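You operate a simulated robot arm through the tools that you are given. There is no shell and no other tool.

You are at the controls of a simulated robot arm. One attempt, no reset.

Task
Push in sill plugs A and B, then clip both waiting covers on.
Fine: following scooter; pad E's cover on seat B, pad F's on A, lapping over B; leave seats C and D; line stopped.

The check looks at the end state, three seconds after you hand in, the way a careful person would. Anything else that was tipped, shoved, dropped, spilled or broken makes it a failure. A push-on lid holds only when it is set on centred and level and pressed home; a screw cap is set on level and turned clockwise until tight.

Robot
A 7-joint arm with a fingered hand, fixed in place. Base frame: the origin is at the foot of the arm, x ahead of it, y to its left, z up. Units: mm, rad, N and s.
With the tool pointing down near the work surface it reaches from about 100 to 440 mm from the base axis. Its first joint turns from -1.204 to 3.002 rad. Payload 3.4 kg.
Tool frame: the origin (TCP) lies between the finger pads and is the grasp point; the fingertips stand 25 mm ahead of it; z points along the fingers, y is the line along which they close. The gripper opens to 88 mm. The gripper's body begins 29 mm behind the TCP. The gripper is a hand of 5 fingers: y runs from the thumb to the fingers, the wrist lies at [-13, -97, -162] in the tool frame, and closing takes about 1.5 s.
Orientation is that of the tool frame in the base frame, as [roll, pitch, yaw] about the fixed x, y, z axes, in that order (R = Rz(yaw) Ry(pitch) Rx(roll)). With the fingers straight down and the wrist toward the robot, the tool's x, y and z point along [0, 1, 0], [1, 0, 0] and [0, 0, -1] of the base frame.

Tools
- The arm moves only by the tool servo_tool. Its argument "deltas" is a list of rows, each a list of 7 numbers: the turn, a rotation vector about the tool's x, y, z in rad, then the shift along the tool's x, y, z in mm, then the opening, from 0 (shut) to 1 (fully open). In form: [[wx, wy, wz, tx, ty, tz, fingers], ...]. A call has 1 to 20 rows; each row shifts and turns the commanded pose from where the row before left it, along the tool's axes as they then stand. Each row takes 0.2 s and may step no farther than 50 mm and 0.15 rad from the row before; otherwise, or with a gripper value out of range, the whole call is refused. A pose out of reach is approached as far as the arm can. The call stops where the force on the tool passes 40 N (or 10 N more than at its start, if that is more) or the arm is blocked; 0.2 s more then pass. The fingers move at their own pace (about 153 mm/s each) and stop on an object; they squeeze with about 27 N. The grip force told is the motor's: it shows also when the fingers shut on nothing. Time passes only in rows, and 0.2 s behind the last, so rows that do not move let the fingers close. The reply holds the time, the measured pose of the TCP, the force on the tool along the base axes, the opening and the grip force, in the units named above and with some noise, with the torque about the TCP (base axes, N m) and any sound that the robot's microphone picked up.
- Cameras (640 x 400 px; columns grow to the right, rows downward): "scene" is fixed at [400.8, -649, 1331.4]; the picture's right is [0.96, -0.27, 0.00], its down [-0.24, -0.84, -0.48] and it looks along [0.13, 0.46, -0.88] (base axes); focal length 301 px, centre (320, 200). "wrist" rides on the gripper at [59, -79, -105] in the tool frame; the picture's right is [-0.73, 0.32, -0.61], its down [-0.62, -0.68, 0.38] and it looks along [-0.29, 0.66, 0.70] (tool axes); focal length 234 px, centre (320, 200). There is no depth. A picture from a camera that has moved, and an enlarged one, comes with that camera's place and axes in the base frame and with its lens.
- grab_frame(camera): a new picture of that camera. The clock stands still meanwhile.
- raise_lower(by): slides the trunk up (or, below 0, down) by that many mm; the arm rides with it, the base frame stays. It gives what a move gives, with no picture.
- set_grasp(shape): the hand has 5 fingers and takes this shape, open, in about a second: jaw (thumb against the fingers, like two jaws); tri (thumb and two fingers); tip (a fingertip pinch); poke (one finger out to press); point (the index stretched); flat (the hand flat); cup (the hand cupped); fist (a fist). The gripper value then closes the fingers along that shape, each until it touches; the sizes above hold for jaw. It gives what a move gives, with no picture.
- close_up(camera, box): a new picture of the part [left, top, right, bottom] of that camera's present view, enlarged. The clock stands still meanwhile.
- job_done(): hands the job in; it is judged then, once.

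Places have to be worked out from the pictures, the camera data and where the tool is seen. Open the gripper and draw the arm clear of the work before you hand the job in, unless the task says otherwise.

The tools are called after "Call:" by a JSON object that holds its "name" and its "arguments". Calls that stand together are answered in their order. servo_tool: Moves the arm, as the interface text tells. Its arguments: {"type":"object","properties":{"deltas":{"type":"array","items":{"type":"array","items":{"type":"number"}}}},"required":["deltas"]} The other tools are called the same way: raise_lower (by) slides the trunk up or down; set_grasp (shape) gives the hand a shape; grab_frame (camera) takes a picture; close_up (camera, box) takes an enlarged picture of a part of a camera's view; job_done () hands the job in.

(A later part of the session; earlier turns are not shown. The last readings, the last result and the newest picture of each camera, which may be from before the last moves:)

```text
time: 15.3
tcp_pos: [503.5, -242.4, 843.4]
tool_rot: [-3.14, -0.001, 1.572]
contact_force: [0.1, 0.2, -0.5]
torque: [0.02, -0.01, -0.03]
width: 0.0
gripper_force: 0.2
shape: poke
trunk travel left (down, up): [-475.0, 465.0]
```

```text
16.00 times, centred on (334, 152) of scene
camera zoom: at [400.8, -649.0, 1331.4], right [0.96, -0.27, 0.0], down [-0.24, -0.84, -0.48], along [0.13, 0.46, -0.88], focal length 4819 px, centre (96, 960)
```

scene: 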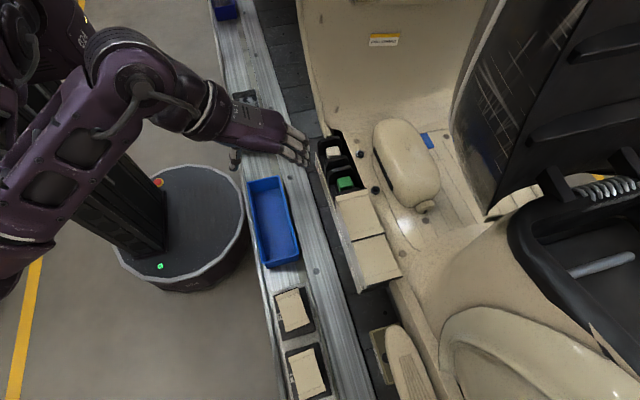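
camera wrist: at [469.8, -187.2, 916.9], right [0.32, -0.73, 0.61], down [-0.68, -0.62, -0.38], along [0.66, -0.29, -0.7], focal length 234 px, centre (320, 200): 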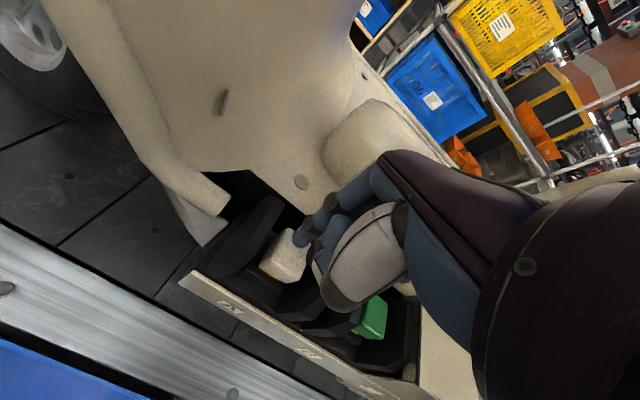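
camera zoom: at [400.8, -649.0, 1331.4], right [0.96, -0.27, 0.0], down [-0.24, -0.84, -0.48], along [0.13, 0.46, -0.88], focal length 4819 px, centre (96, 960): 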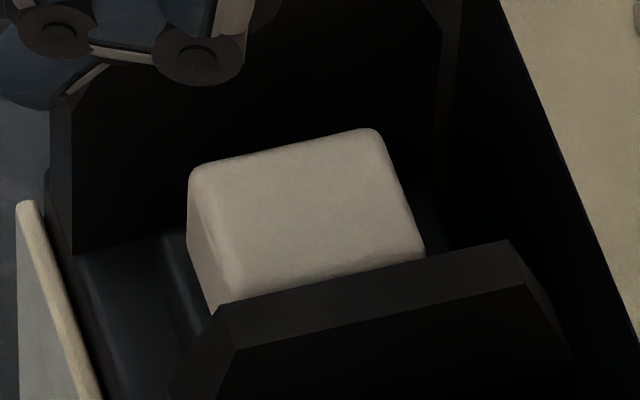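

The yellow band is gone, but since part of that force went into the divider I want a clean press. I'll yaw the hand +45° so the curled fingers hang over the sill side instead of the divider, then press A again.

Call:
{"name": "servo_tool", "arguments": {"deltas": [[0, 0, -0.131, 0, 0, 0, 1], [0, 0, -0.131, 0, 0, 0, 1], [0, 0, -0.131, 0, 0, 0, 1], [0, 0, -0.131, 0, 0, 0, 1], [0, 0, -0.131, 0, 0, 0, 1], [0, 0, -0.131, 0, 0, 0, 1], [0, 0, 0, 0, 0, 0, 1]]}}

Call:
{"name": "grab_frame", "arguments": {"camera": "wrist"}}

Call:
{"name": "close_up", "arguments": {"camera": "scene", "box": [260, 80, 388, 160]}}

```text
time: 16.9
tcp_pos: [504.7, -243.5, 842.1]
tool_rot: [-3.142, -0.001, 2.359]
contact_force: [-0.2, 0.7, -0.6]
torque: [0.04, 0.02, 0.05]
width: 0.1
gripper_force: 0.0
shape: poke
trunk travel left (down, up): [-475.0, 465.0]
```

```text
taken
camera wrist: at [406.5, -257.2, 948.2], right [0.74, -0.28, 0.61], down [-0.04, -0.92, -0.38], along [0.67, 0.26, -0.7], focal length 234 px, centre (320, 200)
```

wrist: 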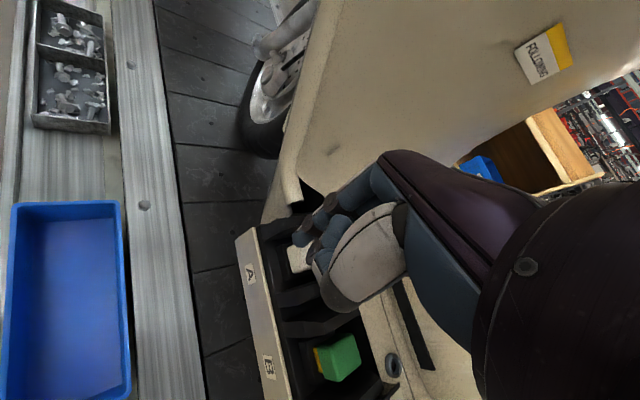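

```text
5.00 times, centred on (324, 120) of scene
camera zoom: at [400.8, -649.0, 1331.4], right [0.96, -0.27, 0.0], down [-0.24, -0.84, -0.48], along [0.13, 0.46, -0.88], focal length 1506 px, centre (300, 600)
```

zoom: 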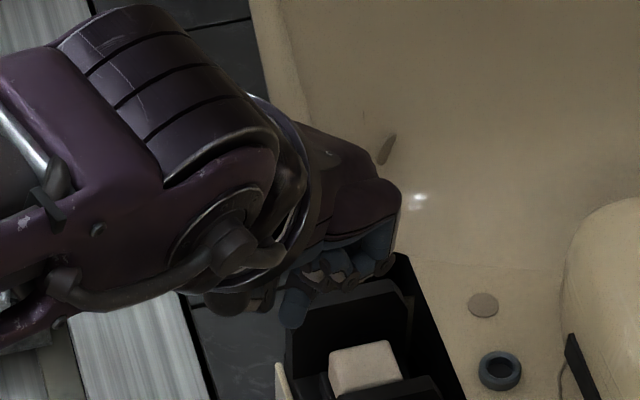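

The tag on the panel reads FOLLOWING, so this is the right scooter. I'll move the yawed hand over plug A and look before descending.

Call:
{"name": "servo_tool", "arguments": {"deltas": [[0, 0, 0, -10.2, 9, 0, 1], [0, 0, 0, -10.2, 9, 0, 1], [0, 0, 0, -10.2, 8.8, 0, 1], [0, 0, 0, 0, 0, 6, 1], [0, 0, 0, 0, 0, 6, 1], [0, 0, 0, 0, 0, 6, 1], [0, 0, 0, 0, 0, 6, 1], [0, 0, 0, 0, 0, 0, 1]]}}

Call:
{"name": "close_up", "arguments": {"camera": "wrist", "box": [220, 180, 380, 280]}}

Call:
{"name": "close_up", "arguments": {"camera": "scene", "box": [310, 125, 374, 165]}}

```text
time: 18.7
tcp_pos: [543.7, -245.2, 818.3]
tool_rot: [-3.141, -0.001, 2.356]
contact_force: [0.4, -0.3, 0.8]
torque: [-0.02, 0.0, -0.01]
width: 0.0
gripper_force: 0.2
shape: poke
trunk travel left (down, up): [-475.0, 465.0]
```

```text
4.00 times, centred on (300, 230) of wrist
camera zoom: at [446.1, -260.0, 923.8], right [0.74, -0.28, 0.61], down [-0.04, -0.92, -0.38], along [0.67, 0.26, -0.7], focal length 937 px, centre (400, 80)
```

zoom: 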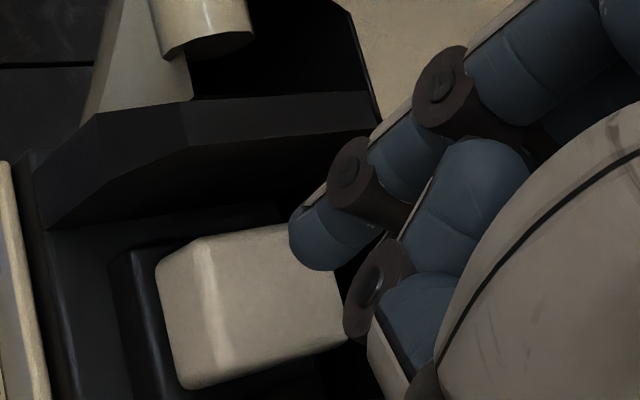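

```text
10.00 times, centred on (342, 145) of scene
camera zoom: at [400.8, -649.0, 1331.4], right [0.96, -0.27, 0.0], down [-0.24, -0.84, -0.48], along [0.13, 0.46, -0.88], focal length 3012 px, centre (100, 750)
```

zoom: 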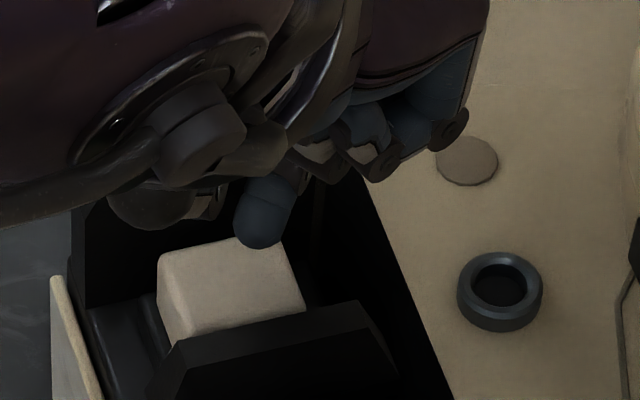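

Triangulating the fingertip with both views, it sits roughly 8 mm out along tool y. I'll correct by (-5, -3) mm and press down on plug A again.

Call:
{"name": "servo_tool", "arguments": {"deltas": [[0, 0, 0, 1.4, -5.7, 0, 1], [0, 0, 0, 0, 0, 4, 1], [0, 0, 0, 0, 0, 4, 1], [0, 0, 0, 0, 0, 4, 1], [0, 0, 0, 0, 0, 3, 1], [0, 0, 0, 0, 0, 2, 1], [0, 0, 0, 0, 0, 2, 1]]}}

Call:
{"name": "close_up", "arguments": {"camera": "scene", "box": [310, 125, 374, 165]}}

Call:
{"name": "close_up", "arguments": {"camera": "wrist", "box": [220, 180, 380, 280]}}

```text
time: 20.3
tcp_pos: [539.5, -249.1, 800.5]
tool_rot: [-3.141, 0.0, 2.357]
contact_force: [0.4, -0.5, 1.1]
torque: [-0.03, 0.01, -0.01]
width: 0.0
gripper_force: 0.1
shape: poke
trunk travel left (down, up): [-475.0, 465.0]
```

```text
10.00 times, centred on (342, 145) of scene
camera zoom: at [400.8, -649.0, 1331.4], right [0.96, -0.27, 0.0], down [-0.24, -0.84, -0.48], along [0.13, 0.46, -0.88], focal length 3012 px, centre (100, 750)
```

zoom: 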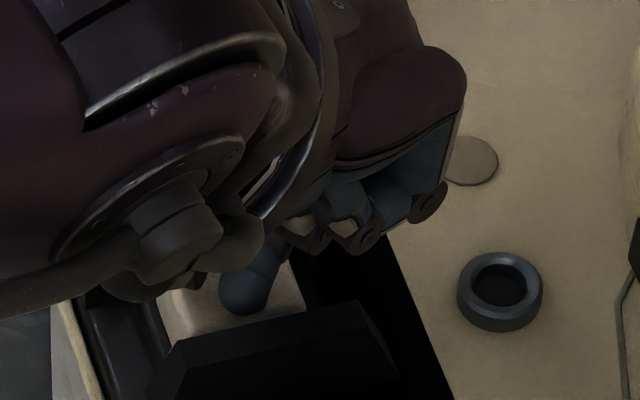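

```text
4.00 times, centred on (300, 230) of wrist
camera zoom: at [442.3, -263.2, 905.0], right [0.74, -0.28, 0.61], down [-0.04, -0.92, -0.38], along [0.67, 0.26, -0.7], focal length 937 px, centre (400, 80)
```

zoom: 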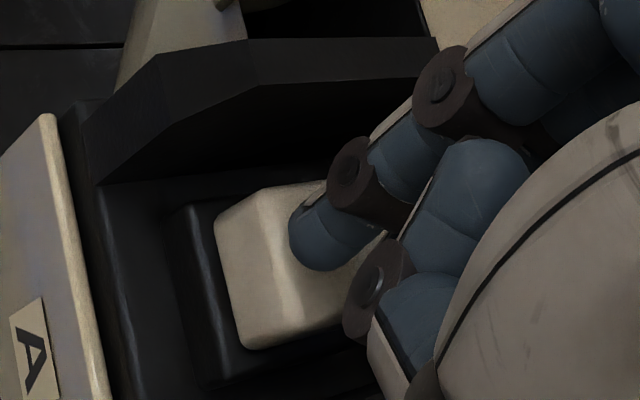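

The tip is about 3–4 mm toward +x of the plug centre; I'll nudge it back 3 mm and press.

Call:
{"name": "servo_tool", "arguments": {"deltas": [[0, 0, 0, 2.1, -2.1, 0, 1], [0, 0, 0, 0, 0, 2, 1], [0, 0, 0, 0, 0, 2, 1], [0, 0, 0, 0, 0, 2, 1], [0, 0, 0, 0, 0, 2, 1], [0, 0, 0, 0, 0, 2, 1]]}}

```text
time: 21.7
tcp_pos: [535.2, -248.5, 796.0]
tool_rot: [3.129, 0.01, 2.358]
contact_force: [8.7, -3.7, 37.7]
torque: [-0.16, -0.31, 0.06]
width: 0.1
gripper_force: 0.1
shape: poke
trunk travel left (down, up): [-475.0, 465.0]
```

37.7 N squarely on the plug and it no longer moves, so A is bottomed. I'll retract and check A, then move over to plug B.

Call:
{"name": "servo_tool", "arguments": {"deltas": [[0, 0, 0, 0, 0, -10, 1], [0, 0, 0, 0, 0, -15, 1], [0, 0, 0, 0, 0, -15, 1], [0, 0, 0, -20, -20, 0, 1], [0, 0, 0, -20, -20, 0, 1], [0, 0, 0, -20, -20, 0, 1], [0, 0, 0, 0, 0, 0, 1]]}}

Call:
{"name": "grab_frame", "arguments": {"camera": "wrist"}}

Call:
{"name": "close_up", "arguments": {"camera": "scene", "box": [310, 125, 390, 205]}}

```text
time: 23.3
tcp_pos: [536.3, -333.4, 828.8]
tool_rot: [3.141, -0.002, 2.357]
contact_force: [0.7, 0.2, -0.4]
torque: [-0.02, 0.01, 0.03]
width: 0.0
gripper_force: 0.1
shape: poke
trunk travel left (down, up): [-475.0, 465.0]
```

```text
taken
camera wrist: at [439.0, -347.5, 934.2], right [0.74, -0.28, 0.61], down [-0.04, -0.92, -0.38], along [0.67, 0.26, -0.7], focal length 234 px, centre (320, 200)
```

wrist: 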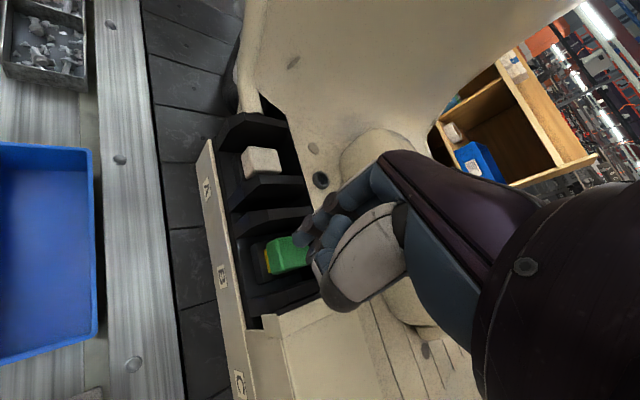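

```text
5.00 times, centred on (350, 165) of scene
camera zoom: at [400.8, -649.0, 1331.4], right [0.96, -0.27, 0.0], down [-0.24, -0.84, -0.48], along [0.13, 0.46, -0.88], focal length 1506 px, centre (170, 375)
```

zoom: 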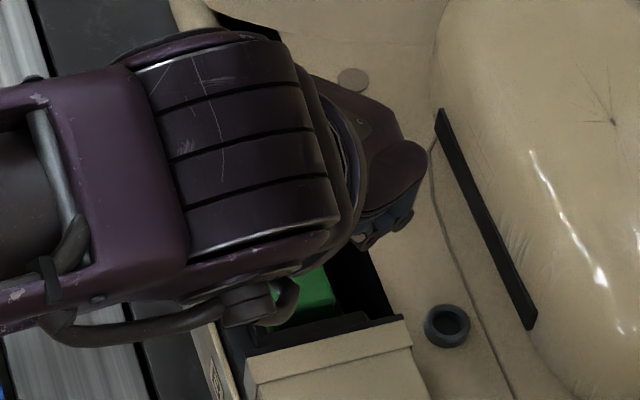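

From here both plugs are visible: B still shows yellow. Let me zoom to compare A with B.

Call:
{"name": "close_up", "arguments": {"camera": "wrist", "box": [220, 130, 300, 180]}}

Call:
{"name": "close_up", "arguments": {"camera": "wrist", "box": [240, 210, 336, 270]}}

```text
8.00 times, centred on (260, 155) of wrist
camera zoom: at [439.0, -347.5, 934.2], right [0.74, -0.28, 0.61], down [-0.04, -0.92, -0.38], along [0.67, 0.26, -0.7], focal length 1873 px, centre (800, 560)
```

zoom: 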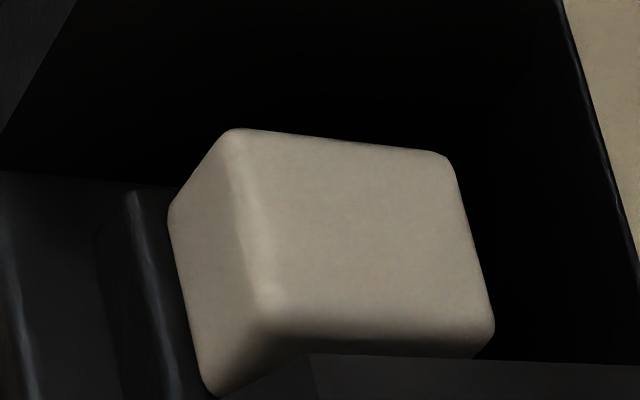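

```text
6.67 times, centred on (288, 240) of wrist
camera zoom: at [439.0, -347.5, 934.2], right [0.74, -0.28, 0.61], down [-0.04, -0.92, -0.38], along [0.67, 0.26, -0.7], focal length 1561 px, centre (533, -67)
```

zoom: 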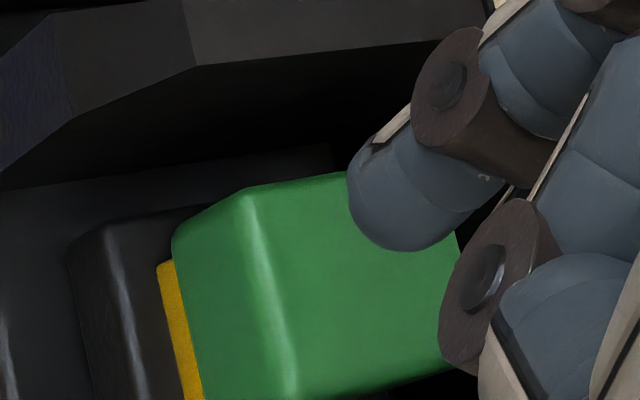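

A is home (no yellow); B still has its yellow band. I'll press B the same way with the yawed poke.

Call:
{"name": "servo_tool", "arguments": {"deltas": [[0, 0, 0, -3, 0.8, 0, 1], [0, 0, 0, 0, 0, 4, 1], [0, 0, 0, 0, 0, 4, 1], [0, 0, 0, 0, 0, 4, 1], [0, 0, 0, 0, 0, 3, 1], [0, 0, 0, 0, 0, 2, 1], [0, 0, 0, 0, 0, 0, 1]]}}

Call:
{"name": "close_up", "arguments": {"camera": "wrist", "box": [240, 180, 368, 260]}}

```text
time: 24.9
tcp_pos: [538.7, -334.5, 812.2]
tool_rot: [-3.141, 0.001, 2.358]
contact_force: [-0.5, 0.4, -0.5]
torque: [-0.02, 0.02, 0.03]
width: 0.0
gripper_force: 0.1
shape: poke
trunk travel left (down, up): [-475.0, 465.0]
```

```text
5.00 times, centred on (304, 220) of wrist
camera zoom: at [441.4, -349.4, 918.3], right [0.74, -0.28, 0.61], down [-0.04, -0.92, -0.38], along [0.67, 0.26, -0.7], focal length 1171 px, centre (400, 100)
```

zoom: 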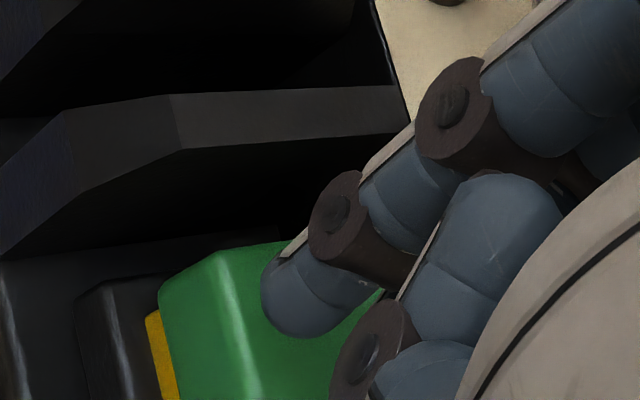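

The tip is above B's top face and well centred. Pressing in 2 mm steps.

Call:
{"name": "servo_tool", "arguments": {"deltas": [[0, 0, 0, 0, 0, 2, 1], [0, 0, 0, 0, 0, 2, 1], [0, 0, 0, 0, 0, 2, 1], [0, 0, 0, 0, 0, 2, 1], [0, 0, 0, 0, 0, 2, 1], [0, 0, 0, 0, 0, 2, 1], [0, 0, 0, 0, 0, 2, 1], [0, 0, 0, 0, 0, 2, 1], [0, 0, 0, 0, 0, 2, 1], [0, 0, 0, 0, 0, 2, 1], [0, 0, 0, 0, 0, 2, 1], [0, 0, 0, 0, 0, 2, 1]]}}

```text
time: 27.7
tcp_pos: [541.1, -332.7, 796.7]
tool_rot: [3.125, 0.01, 2.355]
contact_force: [-1.6, 2.0, 19.8]
torque: [0.18, 0.02, 0.03]
width: 0.2
gripper_force: 0.0
shape: poke
trunk travel left (down, up): [-475.0, 465.0]
stopped in row 12: the force on the tool passed its limit at 41 N (the readings are from after the stop); the commanded pose is now the measured one
```

Force hit 41 N at TCP z ≈ 796.7, matching A's bottomed height. I'll lift away and check B for yellow.

Call:
{"name": "servo_tool", "arguments": {"deltas": [[0, 0, 0, 0, 0, -8, 1], [0, 0, 0, 0, 0, -15, 1], [0, 0, 0, 0, 0, -20, 1], [0, 0, 0, -15, -15, -15, 1], [0, 0, 0, -15, -15, -15, 1], [0, 0, 0, 0, 0, 0, 1]]}}

Call:
{"name": "grab_frame", "arguments": {"camera": "wrist"}}

Call:
{"name": "close_up", "arguments": {"camera": "wrist", "box": [210, 130, 338, 210]}}

Call:
{"name": "close_up", "arguments": {"camera": "scene", "box": [318, 160, 382, 200]}}

```text
time: 29.1
tcp_pos: [539.5, -378.4, 864.5]
tool_rot: [3.135, 0.005, 2.356]
contact_force: [0.7, -0.2, 0.6]
torque: [0.01, 0.03, -0.02]
width: 0.0
gripper_force: 0.1
shape: poke
trunk travel left (down, up): [-475.0, 465.0]
```

```text
taken
camera wrist: at [441.2, -392.8, 969.3], right [0.74, -0.29, 0.61], down [-0.04, -0.92, -0.39], along [0.68, 0.26, -0.69], focal length 234 px, centre (320, 200)
```

wrist: 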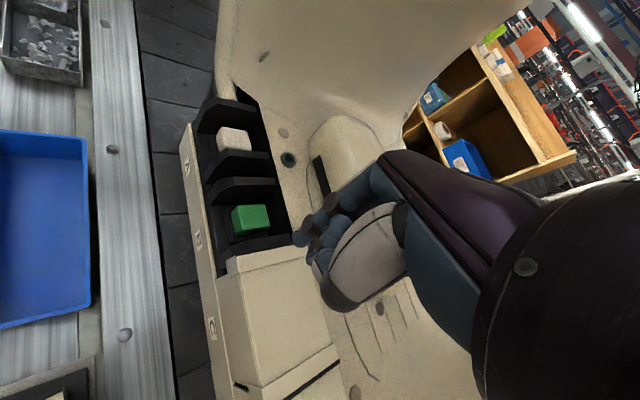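

```text
5.00 times, centred on (274, 170) of wrist
camera zoom: at [441.2, -392.8, 969.3], right [0.74, -0.29, 0.61], down [-0.04, -0.92, -0.39], along [0.68, 0.26, -0.69], focal length 1171 px, centre (550, 350)
```

zoom: 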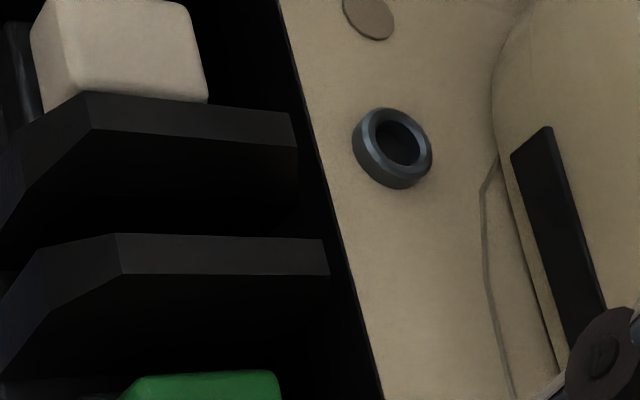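

```text
10.00 times, centred on (350, 180) of scene
camera zoom: at [400.8, -649.0, 1331.4], right [0.96, -0.27, 0.0], down [-0.24, -0.84, -0.48], along [0.13, 0.46, -0.88], focal length 3012 px, centre (20, 400)
```

zoom: 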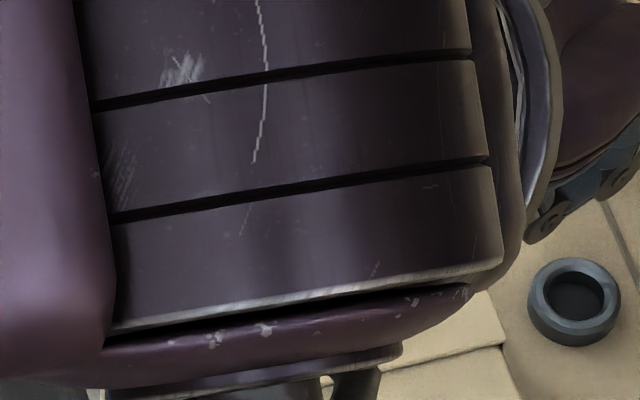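

I'll zoom on plug B alone from the wrist camera to verify the band has gone.

Call:
{"name": "close_up", "arguments": {"camera": "wrist", "box": [190, 180, 302, 250]}}

Call:
{"name": "close_up", "arguments": {"camera": "wrist", "box": [180, 220, 360, 400]}}

```text
5.71 times, centred on (246, 215) of wrist
camera zoom: at [441.2, -392.8, 969.3], right [0.74, -0.29, 0.61], down [-0.04, -0.92, -0.39], along [0.68, 0.26, -0.69], focal length 1338 px, centre (743, 114)
```

zoom: 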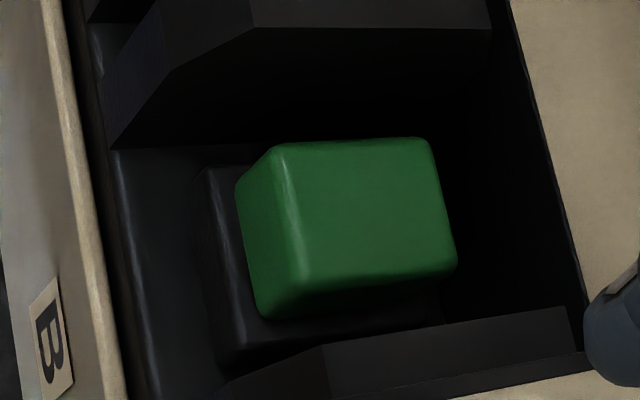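

```text
2.22 times, centred on (270, 310) of wrist
camera zoom: at [441.2, -392.8, 969.3], right [0.74, -0.29, 0.61], down [-0.04, -0.92, -0.39], along [0.68, 0.26, -0.69], focal length 520 px, centre (431, -44)
```

zoom: 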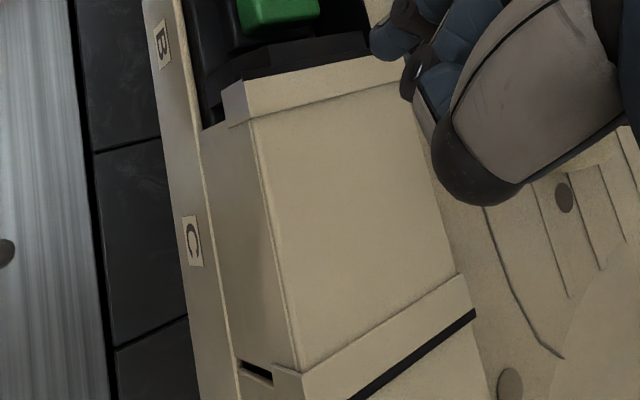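

B is home too (no yellow). Now I'll lift, swing back over the bench to pad E, undo most of the yaw, and open the hand in jaw.

Call:
{"name": "servo_tool", "arguments": {"deltas": [[0, 0, 0, 0, 0, -20, 1], [0, 0, 0, 0, 0, -20, 1], [0, 0, 0, 3.9, -21.1, 0, 1], [0, 0, 0, 3.9, -21.1, 0, 1], [0, 0, 0, 3.9, -21.1, 0, 1], [0, 0, 0, 3.9, -21.1, 0, 1], [0, 0, 0, 3.9, -21.1, 0, 1], [0, 0, 0, 3.9, -21.1, 0, 1], [0, 0, 0, 3.9, -21.1, 0, 1], [0, 0, 0, 3.9, -21.1, 0, 1], [0, 0, 0, 3.9, -21.1, 0, 1], [0, 0, 0, 3.9, -21.1, 0, 1], [0, 0, 0.14, 0, 0, 0, 1], [0, 0, 0.14, 0, 0, 0, 1], [0, 0, 0.14, 0, 0, 0, 1], [0, 0, 0.14, 0, 0, 0, 1], [0, 0, 0.14, 0, 0, 0, 1], [0, 0, 0, 0, 0, 0, 1]]}}

Call:
{"name": "set_grasp", "arguments": {"shape": "jaw"}}

Call:
{"name": "grab_frame", "arguments": {"camera": "scene"}}

Call:
{"name": "grab_frame", "arguments": {"camera": "wrist"}}

```text
time: 32.9
tcp_pos: [368.3, -495.2, 903.0]
tool_rot: [3.13, -0.001, 1.653]
contact_force: [-0.1, -0.2, 0.9]
torque: [0.01, 0.0, -0.03]
width: 0.0
gripper_force: 0.0
shape: poke
out of reach, approached as far as the arm can: row 10
trunk travel left (down, up): [-475.0, 465.0]
```

```text
time: 33.8
tcp_pos: [370.2, -495.7, 903.9]
tool_rot: [3.13, -0.001, 1.656]
contact_force: [0.0, 0.9, -0.3]
torque: [0.0, 0.01, 0.01]
width: 88.2
gripper_force: 0.0
shape: jaw
trunk travel left (down, up): [-475.0, 465.0]
```

```text
taken
```

scene: 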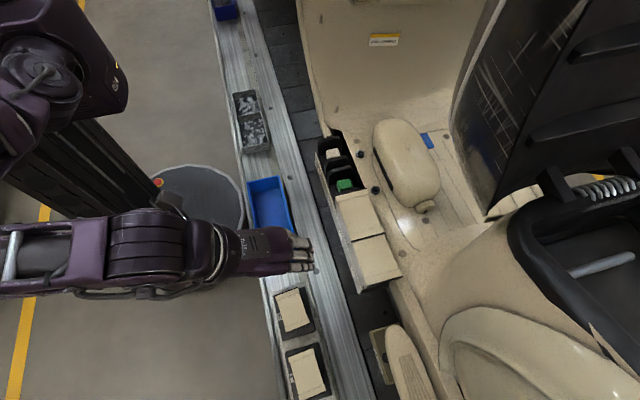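

```text
taken
camera wrist: at [284.7, -444.0, 1008.0], right [0.38, -0.7, 0.61], down [-0.62, -0.68, -0.39], along [0.69, -0.23, -0.69], focal length 234 px, centre (320, 200)
```

wrist: 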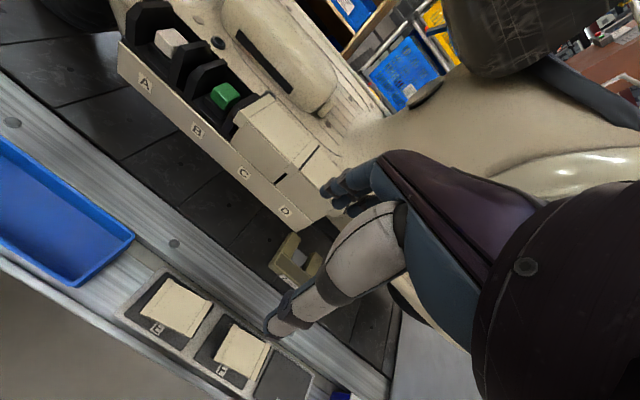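

The hand is over pad E's area at height. I'll level the small tilt (roll 3.130) and lower the trunk by 330 mm to get a close view of E.

Call:
{"name": "servo_tool", "arguments": {"deltas": [[0.0115, 0, 0, 0, 0, 0, 1], [0, 0, 0, 0, 0, 0, 1]]}}

Call:
{"name": "raise_lower", "arguments": {"by": -330}}

Call:
{"name": "grab_frame", "arguments": {"camera": "wrist"}}

Call:
{"name": "close_up", "arguments": {"camera": "scene", "box": [220, 270, 348, 350]}}

```text
time: 34.4
tcp_pos: [368.1, -496.1, 902.9]
tool_rot: [-3.14, 0.001, 1.657]
contact_force: [0.3, 0.6, -0.7]
torque: [0.0, 0.01, 0.01]
width: 87.9
gripper_force: 0.0
shape: jaw
trunk travel left (down, up): [-475.0, 465.0]
```

```text
time: 37.7
tcp_pos: [369.6, -496.2, 572.6]
tool_rot: [-3.138, 0.001, 1.656]
contact_force: [0.5, -0.2, 0.2]
torque: [-0.03, 0.0, 0.02]
width: 87.7
gripper_force: 0.0
shape: jaw
trunk travel left (down, up): [-145.0, 795.0]
```

```text
taken
camera wrist: at [285.8, -443.6, 678.9], right [0.38, -0.7, 0.61], down [-0.63, -0.68, -0.38], along [0.68, -0.23, -0.7], focal length 234 px, centre (320, 200)
```

wrist: 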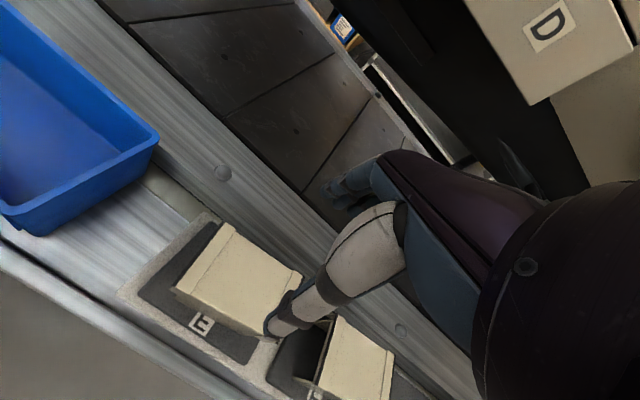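

```text
5.00 times, centred on (284, 310) of scene
camera zoom: at [400.8, -649.0, 1331.4], right [0.96, -0.27, 0.0], down [-0.24, -0.84, -0.48], along [0.13, 0.46, -0.88], focal length 1506 px, centre (500, -350)
```

zoom: 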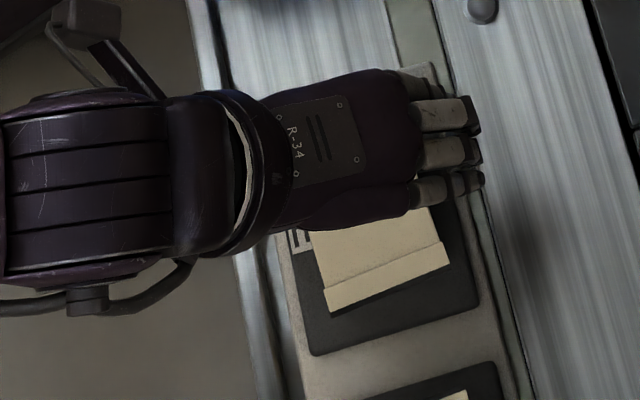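

The jaw's index and thumb face each other at tool x ≈ 0, with the other three fingers trailing toward −y. I'll see whether the tri shape (thumb plus two fingers) opens wide enough, as it would keep ring and little finger clear.

Call:
{"name": "set_grasp", "arguments": {"shape": "tri"}}

Call:
{"name": "grab_frame", "arguments": {"camera": "wrist"}}

Call:
{"name": "close_up", "arguments": {"camera": "scene", "box": [270, 270, 350, 320]}}

```text
time: 38.6
tcp_pos: [369.5, -495.6, 573.6]
tool_rot: [-3.139, -0.001, 1.654]
contact_force: [0.5, -0.6, -1.4]
torque: [0.02, 0.02, 0.04]
width: 88.2
gripper_force: 0.1
shape: tri
trunk travel left (down, up): [-145.0, 795.0]
```

```text
taken
camera wrist: at [285.8, -443.7, 678.9], right [0.38, -0.7, 0.61], down [-0.63, -0.68, -0.38], along [0.68, -0.23, -0.7], focal length 234 px, centre (320, 200)
```

wrist: 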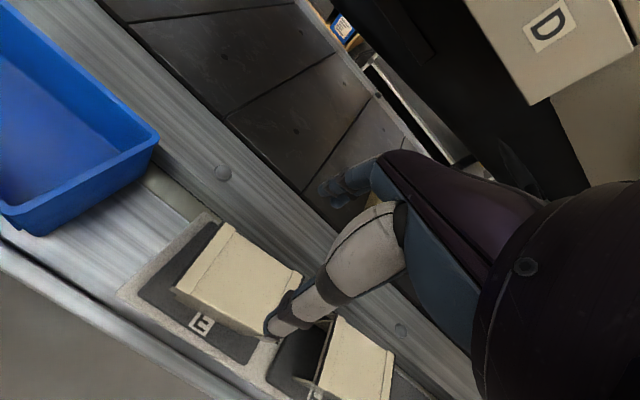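

```text
8.00 times, centred on (310, 295) of scene
camera zoom: at [400.8, -649.0, 1331.4], right [0.96, -0.27, 0.0], down [-0.24, -0.84, -0.48], along [0.13, 0.46, -0.88], focal length 2410 px, centre (400, -560)
```

zoom: 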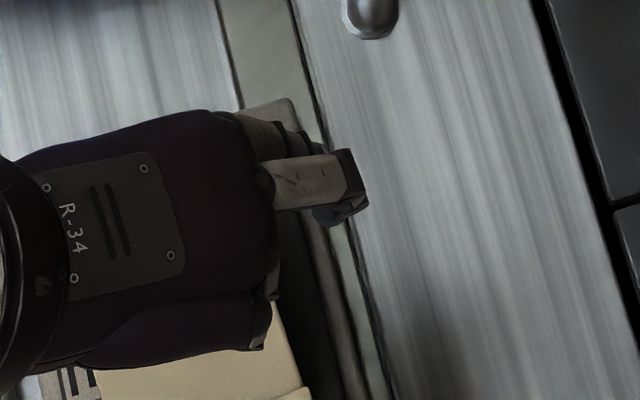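

Tri opens to 88 mm as well with ring and little finger curled, so I'll use tri. Now refining cover E's pose from this nearer view.

Call:
{"name": "close_up", "arguments": {"camera": "wrist", "box": [160, 215, 320, 315]}}

Call:
{"name": "close_up", "arguments": {"camera": "wrist", "box": [180, 270, 340, 370]}}

Call:
{"name": "close_up", "arguments": {"camera": "wrist", "box": [270, 290, 430, 400]}}

```text
4.00 times, centred on (240, 265) of wrist
camera zoom: at [285.8, -443.7, 678.9], right [0.38, -0.7, 0.61], down [-0.63, -0.68, -0.38], along [0.68, -0.23, -0.7], focal length 937 px, centre (640, -60)
```

zoom: 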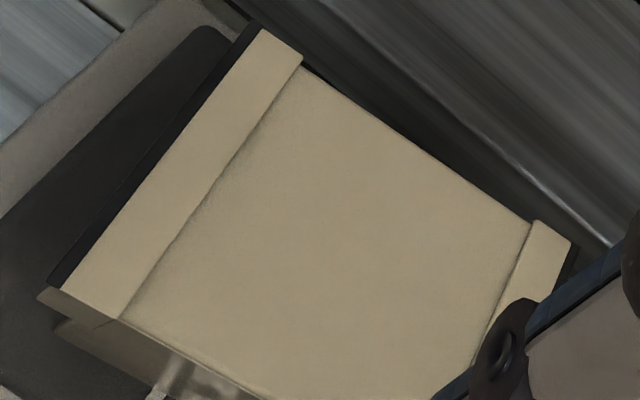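

```text
4.00 times, centred on (260, 320) of wrist
camera zoom: at [285.8, -443.7, 678.9], right [0.38, -0.7, 0.61], down [-0.63, -0.68, -0.38], along [0.68, -0.23, -0.7], focal length 937 px, centre (560, -280)
```

zoom: 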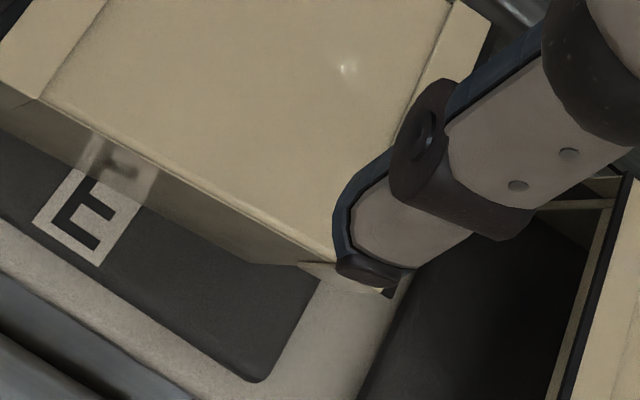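

```text
3.64 times, centred on (350, 345) of wrist
camera zoom: at [285.8, -443.7, 678.9], right [0.38, -0.7, 0.61], down [-0.63, -0.68, -0.38], along [0.68, -0.23, -0.7], focal length 852 px, centre (211, -327)
```

zoom: 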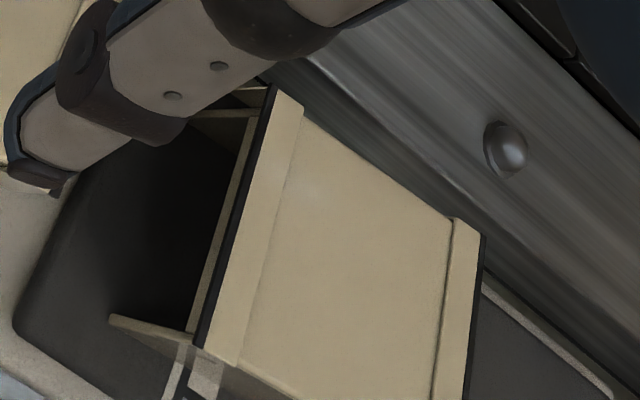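

Cover E: centre ≈ (363.3, -501.3), top z ≈ 456, turned about +5°, pad at z ≈ 401. I'll centre the open tri hand over it, 7 mm toward +y of centre, and come down part way.

Call:
{"name": "servo_tool", "arguments": {"deltas": [[0, 0, -0.007, 1.9, -6.7, 0, 1], [0, 0, 0, 0, 0, 15, 1], [0, 0, 0, 0, 0, 15, 1], [0, 0, 0, 0, 0, 15, 1], [0, 0, 0, 0, 0, 15, 1], [0, 0, 0, 0, 0, 0, 1], [0, 0, 0, 0, 0, 0, 1]]}}

Call:
{"name": "grab_frame", "arguments": {"camera": "wrist"}}

Call:
{"name": "close_up", "arguments": {"camera": "scene", "box": [260, 275, 340, 325]}}

```text
time: 40.2
tcp_pos: [361.2, -493.8, 511.7]
tool_rot: [-3.141, 0.0, 1.662]
contact_force: [-0.2, 0.2, -0.4]
torque: [0.03, 0.0, -0.02]
width: 87.9
gripper_force: 0.1
shape: tri
trunk travel left (down, up): [-145.0, 795.0]
```

```text
taken
camera wrist: at [278.2, -443.3, 617.4], right [0.39, -0.69, 0.61], down [-0.62, -0.68, -0.38], along [0.68, -0.23, -0.7], focal length 234 px, centre (320, 200)
```

wrist: 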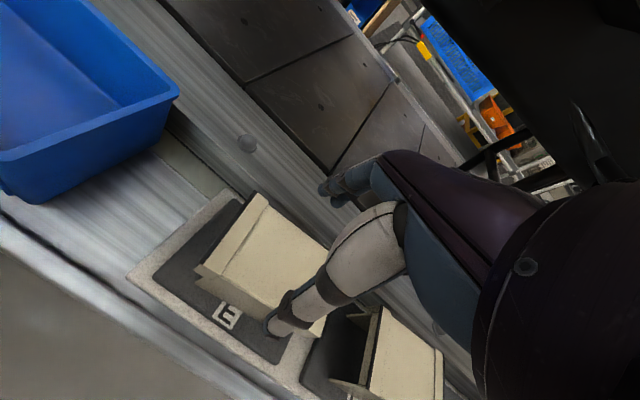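

```text
8.00 times, centred on (300, 300) of scene
camera zoom: at [400.8, -649.0, 1331.4], right [0.96, -0.27, 0.0], down [-0.24, -0.84, -0.48], along [0.13, 0.46, -0.88], focal length 2410 px, centre (480, -600)
```

zoom: 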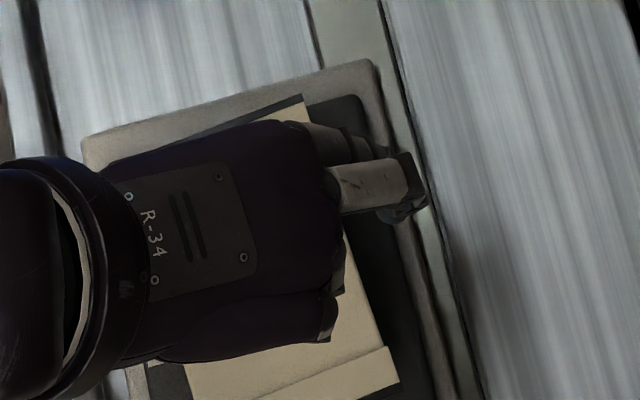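

Centred within about 0.5 mm across the jaws. I'll go down 45 mm so the tips are ~14 mm below the cover's top, watching for contact.

Call:
{"name": "servo_tool", "arguments": {"deltas": [[0, 0, 0, 0, 0, 8, 1], [0, 0, 0, 0, 0, 8, 1], [0, 0, 0, 0, 0, 8, 1], [0, 0, 0, 0, 0, 8, 1], [0, 0, 0, 0, 0, 7, 1], [0, 0, 0, 0, 0, 6, 1], [0, 0, 0, 0, 0, 0, 1], [0, 0, 0, 0, 0, 0, 1]]}}

Call:
{"name": "close_up", "arguments": {"camera": "wrist", "box": [200, 180, 360, 280]}}

Call:
{"name": "close_up", "arguments": {"camera": "wrist", "box": [200, 260, 360, 360]}}

Call:
{"name": "close_up", "arguments": {"camera": "scene", "box": [260, 285, 340, 335]}}

```text
time: 42.0
tcp_pos: [363.1, -493.8, 468.8]
tool_rot: [-3.14, -0.001, 1.664]
contact_force: [0.2, 0.3, -0.1]
torque: [0.01, -0.02, 0.03]
width: 87.7
gripper_force: 0.1
shape: tri
trunk travel left (down, up): [-145.0, 795.0]
```

```text
4.00 times, centred on (280, 230) of wrist
camera zoom: at [278.6, -443.1, 574.0], right [0.39, -0.69, 0.61], down [-0.62, -0.68, -0.38], along [0.68, -0.23, -0.7], focal length 937 px, centre (480, 80)
```

zoom: 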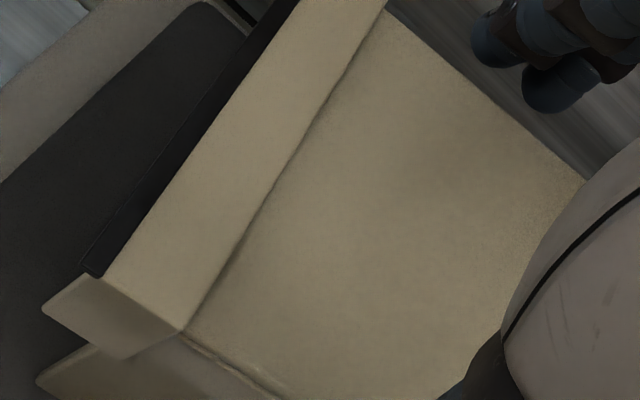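

```text
4.00 times, centred on (280, 310) of wrist
camera zoom: at [278.6, -443.1, 574.0], right [0.39, -0.69, 0.61], down [-0.62, -0.68, -0.38], along [0.68, -0.23, -0.7], focal length 937 px, centre (480, -240)
```

zoom: 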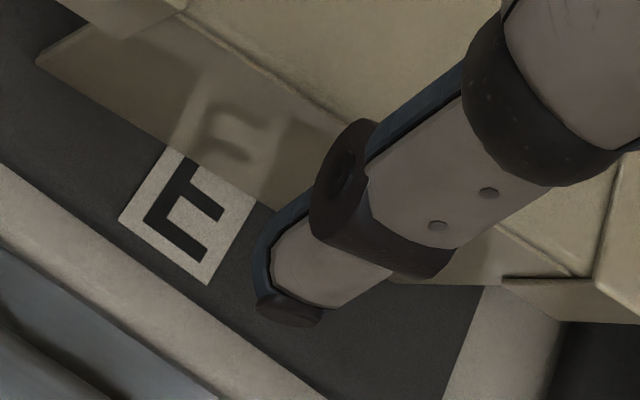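

```text
8.00 times, centred on (300, 310) of scene
camera zoom: at [400.8, -649.0, 1331.4], right [0.96, -0.27, 0.0], down [-0.24, -0.84, -0.48], along [0.13, 0.46, -0.88], focal length 2410 px, centre (480, -680)
```

zoom: 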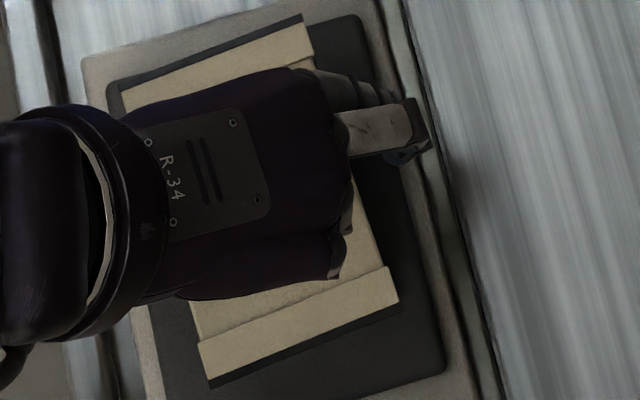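

Thumb and two fingers straddle the cover with no contact. I'll close the grip on E.

Call:
{"name": "servo_tool", "arguments": {"deltas": [[0, 0, 0, 0, 0, 0, 0.8], [0, 0, 0, 0, 0, 0, 0.7], [0, 0, 0, 0, 0, 0, 0.6], [0, 0, 0, 0, 0, 0, 0.4], [0, 0, 0, 0, 0, 0, 0.2], [0, 0, 0, 0, 0, 0, 0.2], [0, 0, 0, 0, 0, 0, 0.2]]}}

Call:
{"name": "close_up", "arguments": {"camera": "wrist", "box": [200, 180, 360, 280]}}

Call:
{"name": "close_up", "arguments": {"camera": "wrist", "box": [200, 260, 360, 360]}}

Call:
{"name": "close_up", "arguments": {"camera": "scene", "box": [260, 285, 340, 335]}}

```text
time: 43.6
tcp_pos: [362.2, -494.4, 469.4]
tool_rot: [-3.14, 0.001, 1.662]
contact_force: [0.1, 0.4, 1.0]
torque: [0.02, -0.01, 0.0]
width: 60.5
gripper_force: 27.0
shape: tri
trunk travel left (down, up): [-145.0, 795.0]
```

```text
4.00 times, centred on (280, 230) of wrist
camera zoom: at [278.7, -443.1, 574.0], right [0.39, -0.69, 0.61], down [-0.62, -0.68, -0.38], along [0.68, -0.23, -0.7], focal length 937 px, centre (480, 80)
```

zoom: 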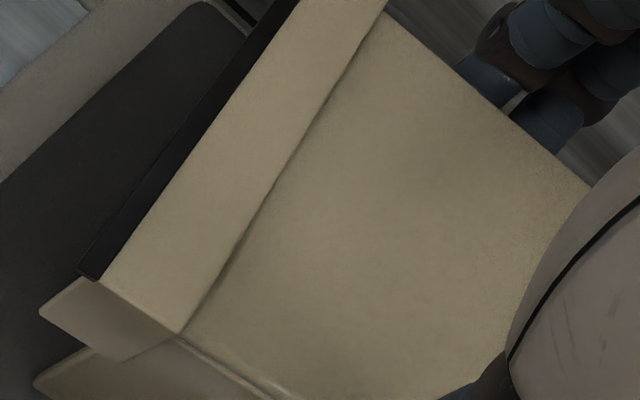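

```text
4.00 times, centred on (280, 310) of wrist
camera zoom: at [278.7, -443.1, 574.0], right [0.39, -0.69, 0.61], down [-0.62, -0.68, -0.38], along [0.68, -0.23, -0.7], focal length 937 px, centre (480, -240)
```

zoom: 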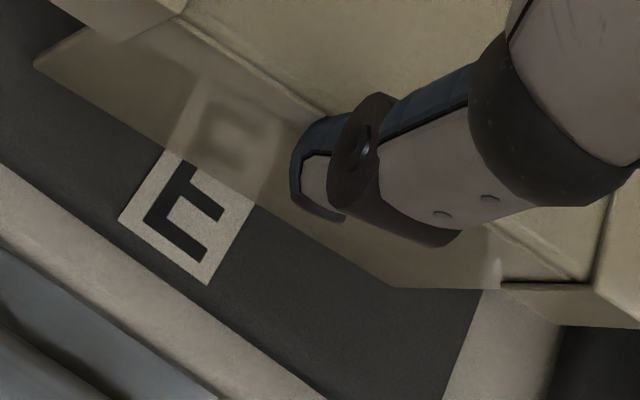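

```text
8.00 times, centred on (300, 310) of scene
camera zoom: at [400.8, -649.0, 1331.4], right [0.96, -0.27, 0.0], down [-0.24, -0.84, -0.48], along [0.13, 0.46, -0.88], focal length 2410 px, centre (480, -680)
```

zoom: 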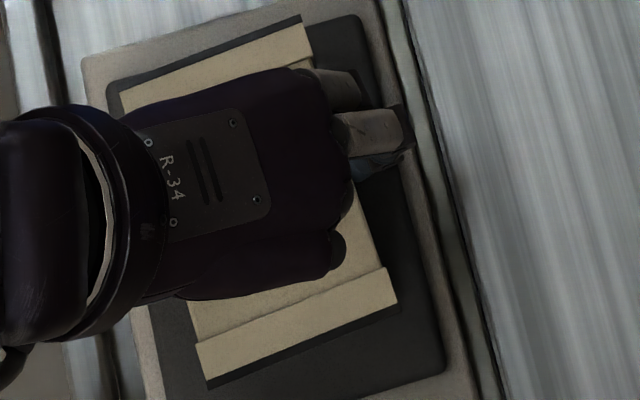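

Gripped: skirts are 60.5 mm apart, 27 N, and the cover barely moved. I'll lift 20 mm and check the hold.

Call:
{"name": "servo_tool", "arguments": {"deltas": [[0, 0, 0, 0, 0, -4, 0.2], [0, 0, 0, 0, 0, -4, 0.2], [0, 0, 0, 0, 0, -6, 0.2], [0, 0, 0, 0, 0, -6, 0.2], [0, 0, 0, 0, 0, 0, 0.2]]}}

Call:
{"name": "close_up", "arguments": {"camera": "wrist", "box": [200, 180, 360, 280]}}

Call:
{"name": "close_up", "arguments": {"camera": "scene", "box": [250, 275, 346, 335]}}

```text
time: 44.8
tcp_pos: [363.3, -493.7, 488.6]
tool_rot: [-3.14, -0.001, 1.664]
contact_force: [0.4, 0.4, -1.5]
torque: [0.01, 0.0, 0.0]
width: 60.4
gripper_force: 26.6
shape: tri
trunk travel left (down, up): [-145.0, 795.0]
```

```text
4.00 times, centred on (280, 230) of wrist
camera zoom: at [279.0, -442.7, 594.5], right [0.39, -0.69, 0.61], down [-0.62, -0.68, -0.38], along [0.68, -0.23, -0.7], focal length 937 px, centre (480, 80)
```

zoom: 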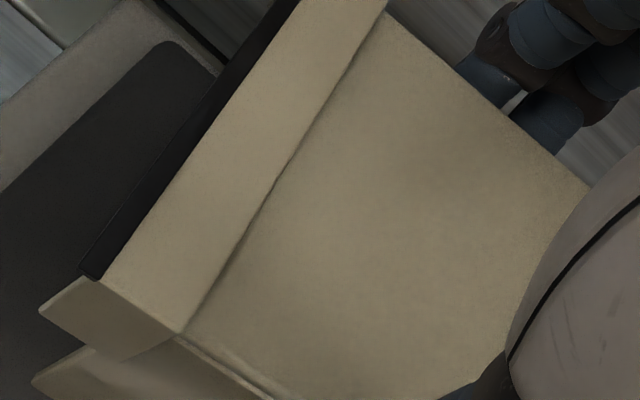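

```text
6.67 times, centred on (298, 305) of scene
camera zoom: at [400.8, -649.0, 1331.4], right [0.96, -0.27, 0.0], down [-0.24, -0.84, -0.48], along [0.13, 0.46, -0.88], focal length 2008 px, centre (467, -500)
```

zoom: 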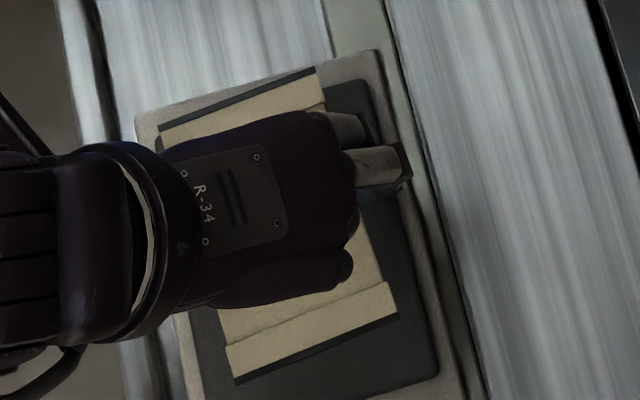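

The cover hangs firmly in the hand. I'll raise the trunk 400 mm and check the hold before going across.

Call:
{"name": "raise_lower", "arguments": {"by": 400}}

Call:
{"name": "grab_frame", "arguments": {"camera": "wrist"}}

```text
time: 48.6
tcp_pos: [362.5, -493.9, 889.7]
tool_rot: [-3.139, 0.0, 1.664]
contact_force: [-0.7, 1.0, -1.0]
torque: [0.01, -0.01, -0.05]
width: 60.2
gripper_force: 27.2
shape: tri
trunk travel left (down, up): [-545.0, 395.0]
```

```text
taken
camera wrist: at [279.1, -442.9, 994.3], right [0.39, -0.69, 0.61], down [-0.62, -0.68, -0.38], along [0.68, -0.23, -0.7], focal length 234 px, centre (320, 200)
```

wrist: 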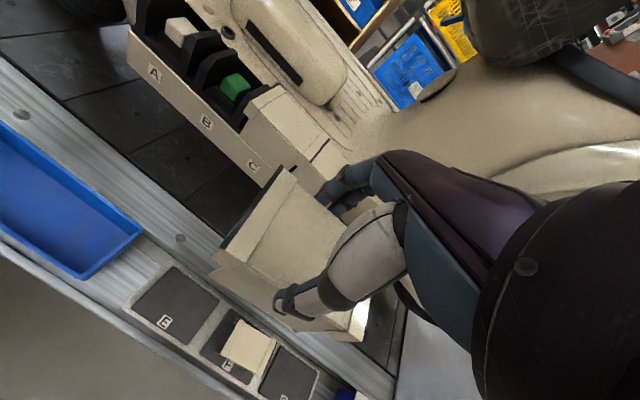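

Cover held steadily. Moving across to above seat B and turning back to square (yaw 1.571), staying about 30 mm above the neighbours.

Call:
{"name": "servo_tool", "arguments": {"deltas": [[0, 0, 0, 6, 8, 0, 0.2], [0, 0, 0, 11.2, 14.8, 0, 0.2], [0, 0, 0, 11.2, 14.8, 0, 0.2], [0, 0, 0, 11.2, 14.8, 0, 0.2], [0, 0, 0, 11.2, 14.8, 0, 0.2], [0, 0, 0, 11.2, 14.8, 0, 0.2], [0, 0, 0, 11.2, 14.8, 0, 0.2], [0, 0, 0, 11.2, 14.8, 0, 0.2], [0, 0, 0, 11.2, 14.8, 0, 0.2], [0, 0, 0, 11.2, 14.8, 0, 0.2], [0, 0, 0, 11.2, 14.8, 0, 0.2], [0, 0, 0, 11.2, 14.8, 0, 0.2], [0, 0, 0, 11.2, 14.8, 0, 0.2], [0, 0, 0, 12.2, 14.7, 0, 0.2], [0, 0, 0.046, 0, 0, 0, 0.2], [0, 0, 0.046, 0, 0, 0, 0.2], [0, 0, 0, 0, 0, 0, 0.2], [0, 0, 0, 0, 0, 0, 0.2]]}}

Call:
{"name": "grab_frame", "arguments": {"camera": "wrist"}}

Call:
{"name": "close_up", "arguments": {"camera": "scene", "box": [300, 120, 428, 200]}}

```text
time: 52.4
tcp_pos: [548.4, -323.3, 888.1]
tool_rot: [-3.139, -0.001, 1.57]
contact_force: [-0.7, -1.1, -1.1]
torque: [0.01, 0.04, 0.0]
width: 60.6
gripper_force: 26.9
shape: tri
trunk travel left (down, up): [-545.0, 395.0]
```

```text
taken
camera wrist: at [469.8, -264.8, 994.2], right [0.32, -0.73, 0.61], down [-0.68, -0.62, -0.38], along [0.66, -0.29, -0.7], focal length 234 px, centre (320, 200)
```

wrist: 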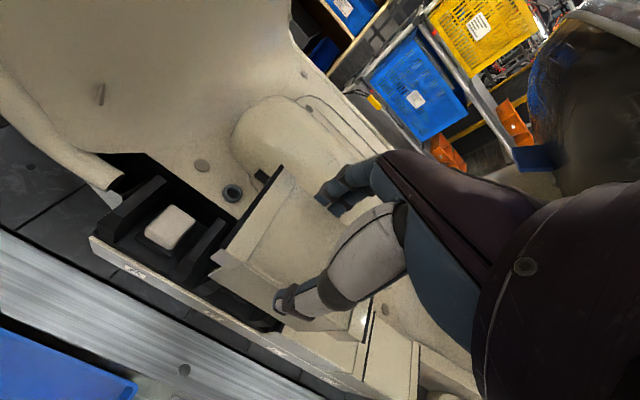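

```text
5.00 times, centred on (364, 160) of scene
camera zoom: at [400.8, -649.0, 1331.4], right [0.96, -0.27, 0.0], down [-0.24, -0.84, -0.48], along [0.13, 0.46, -0.88], focal length 1506 px, centre (100, 400)
```

zoom: 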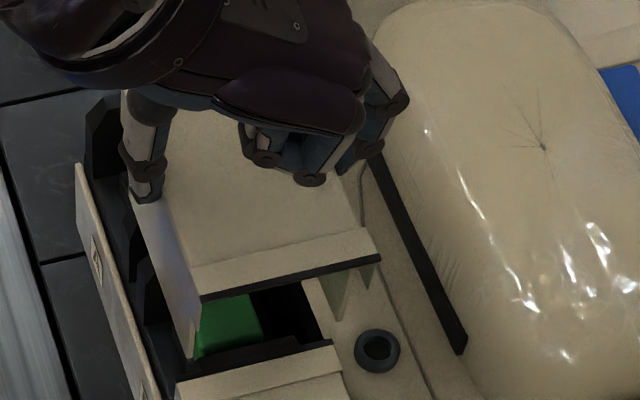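

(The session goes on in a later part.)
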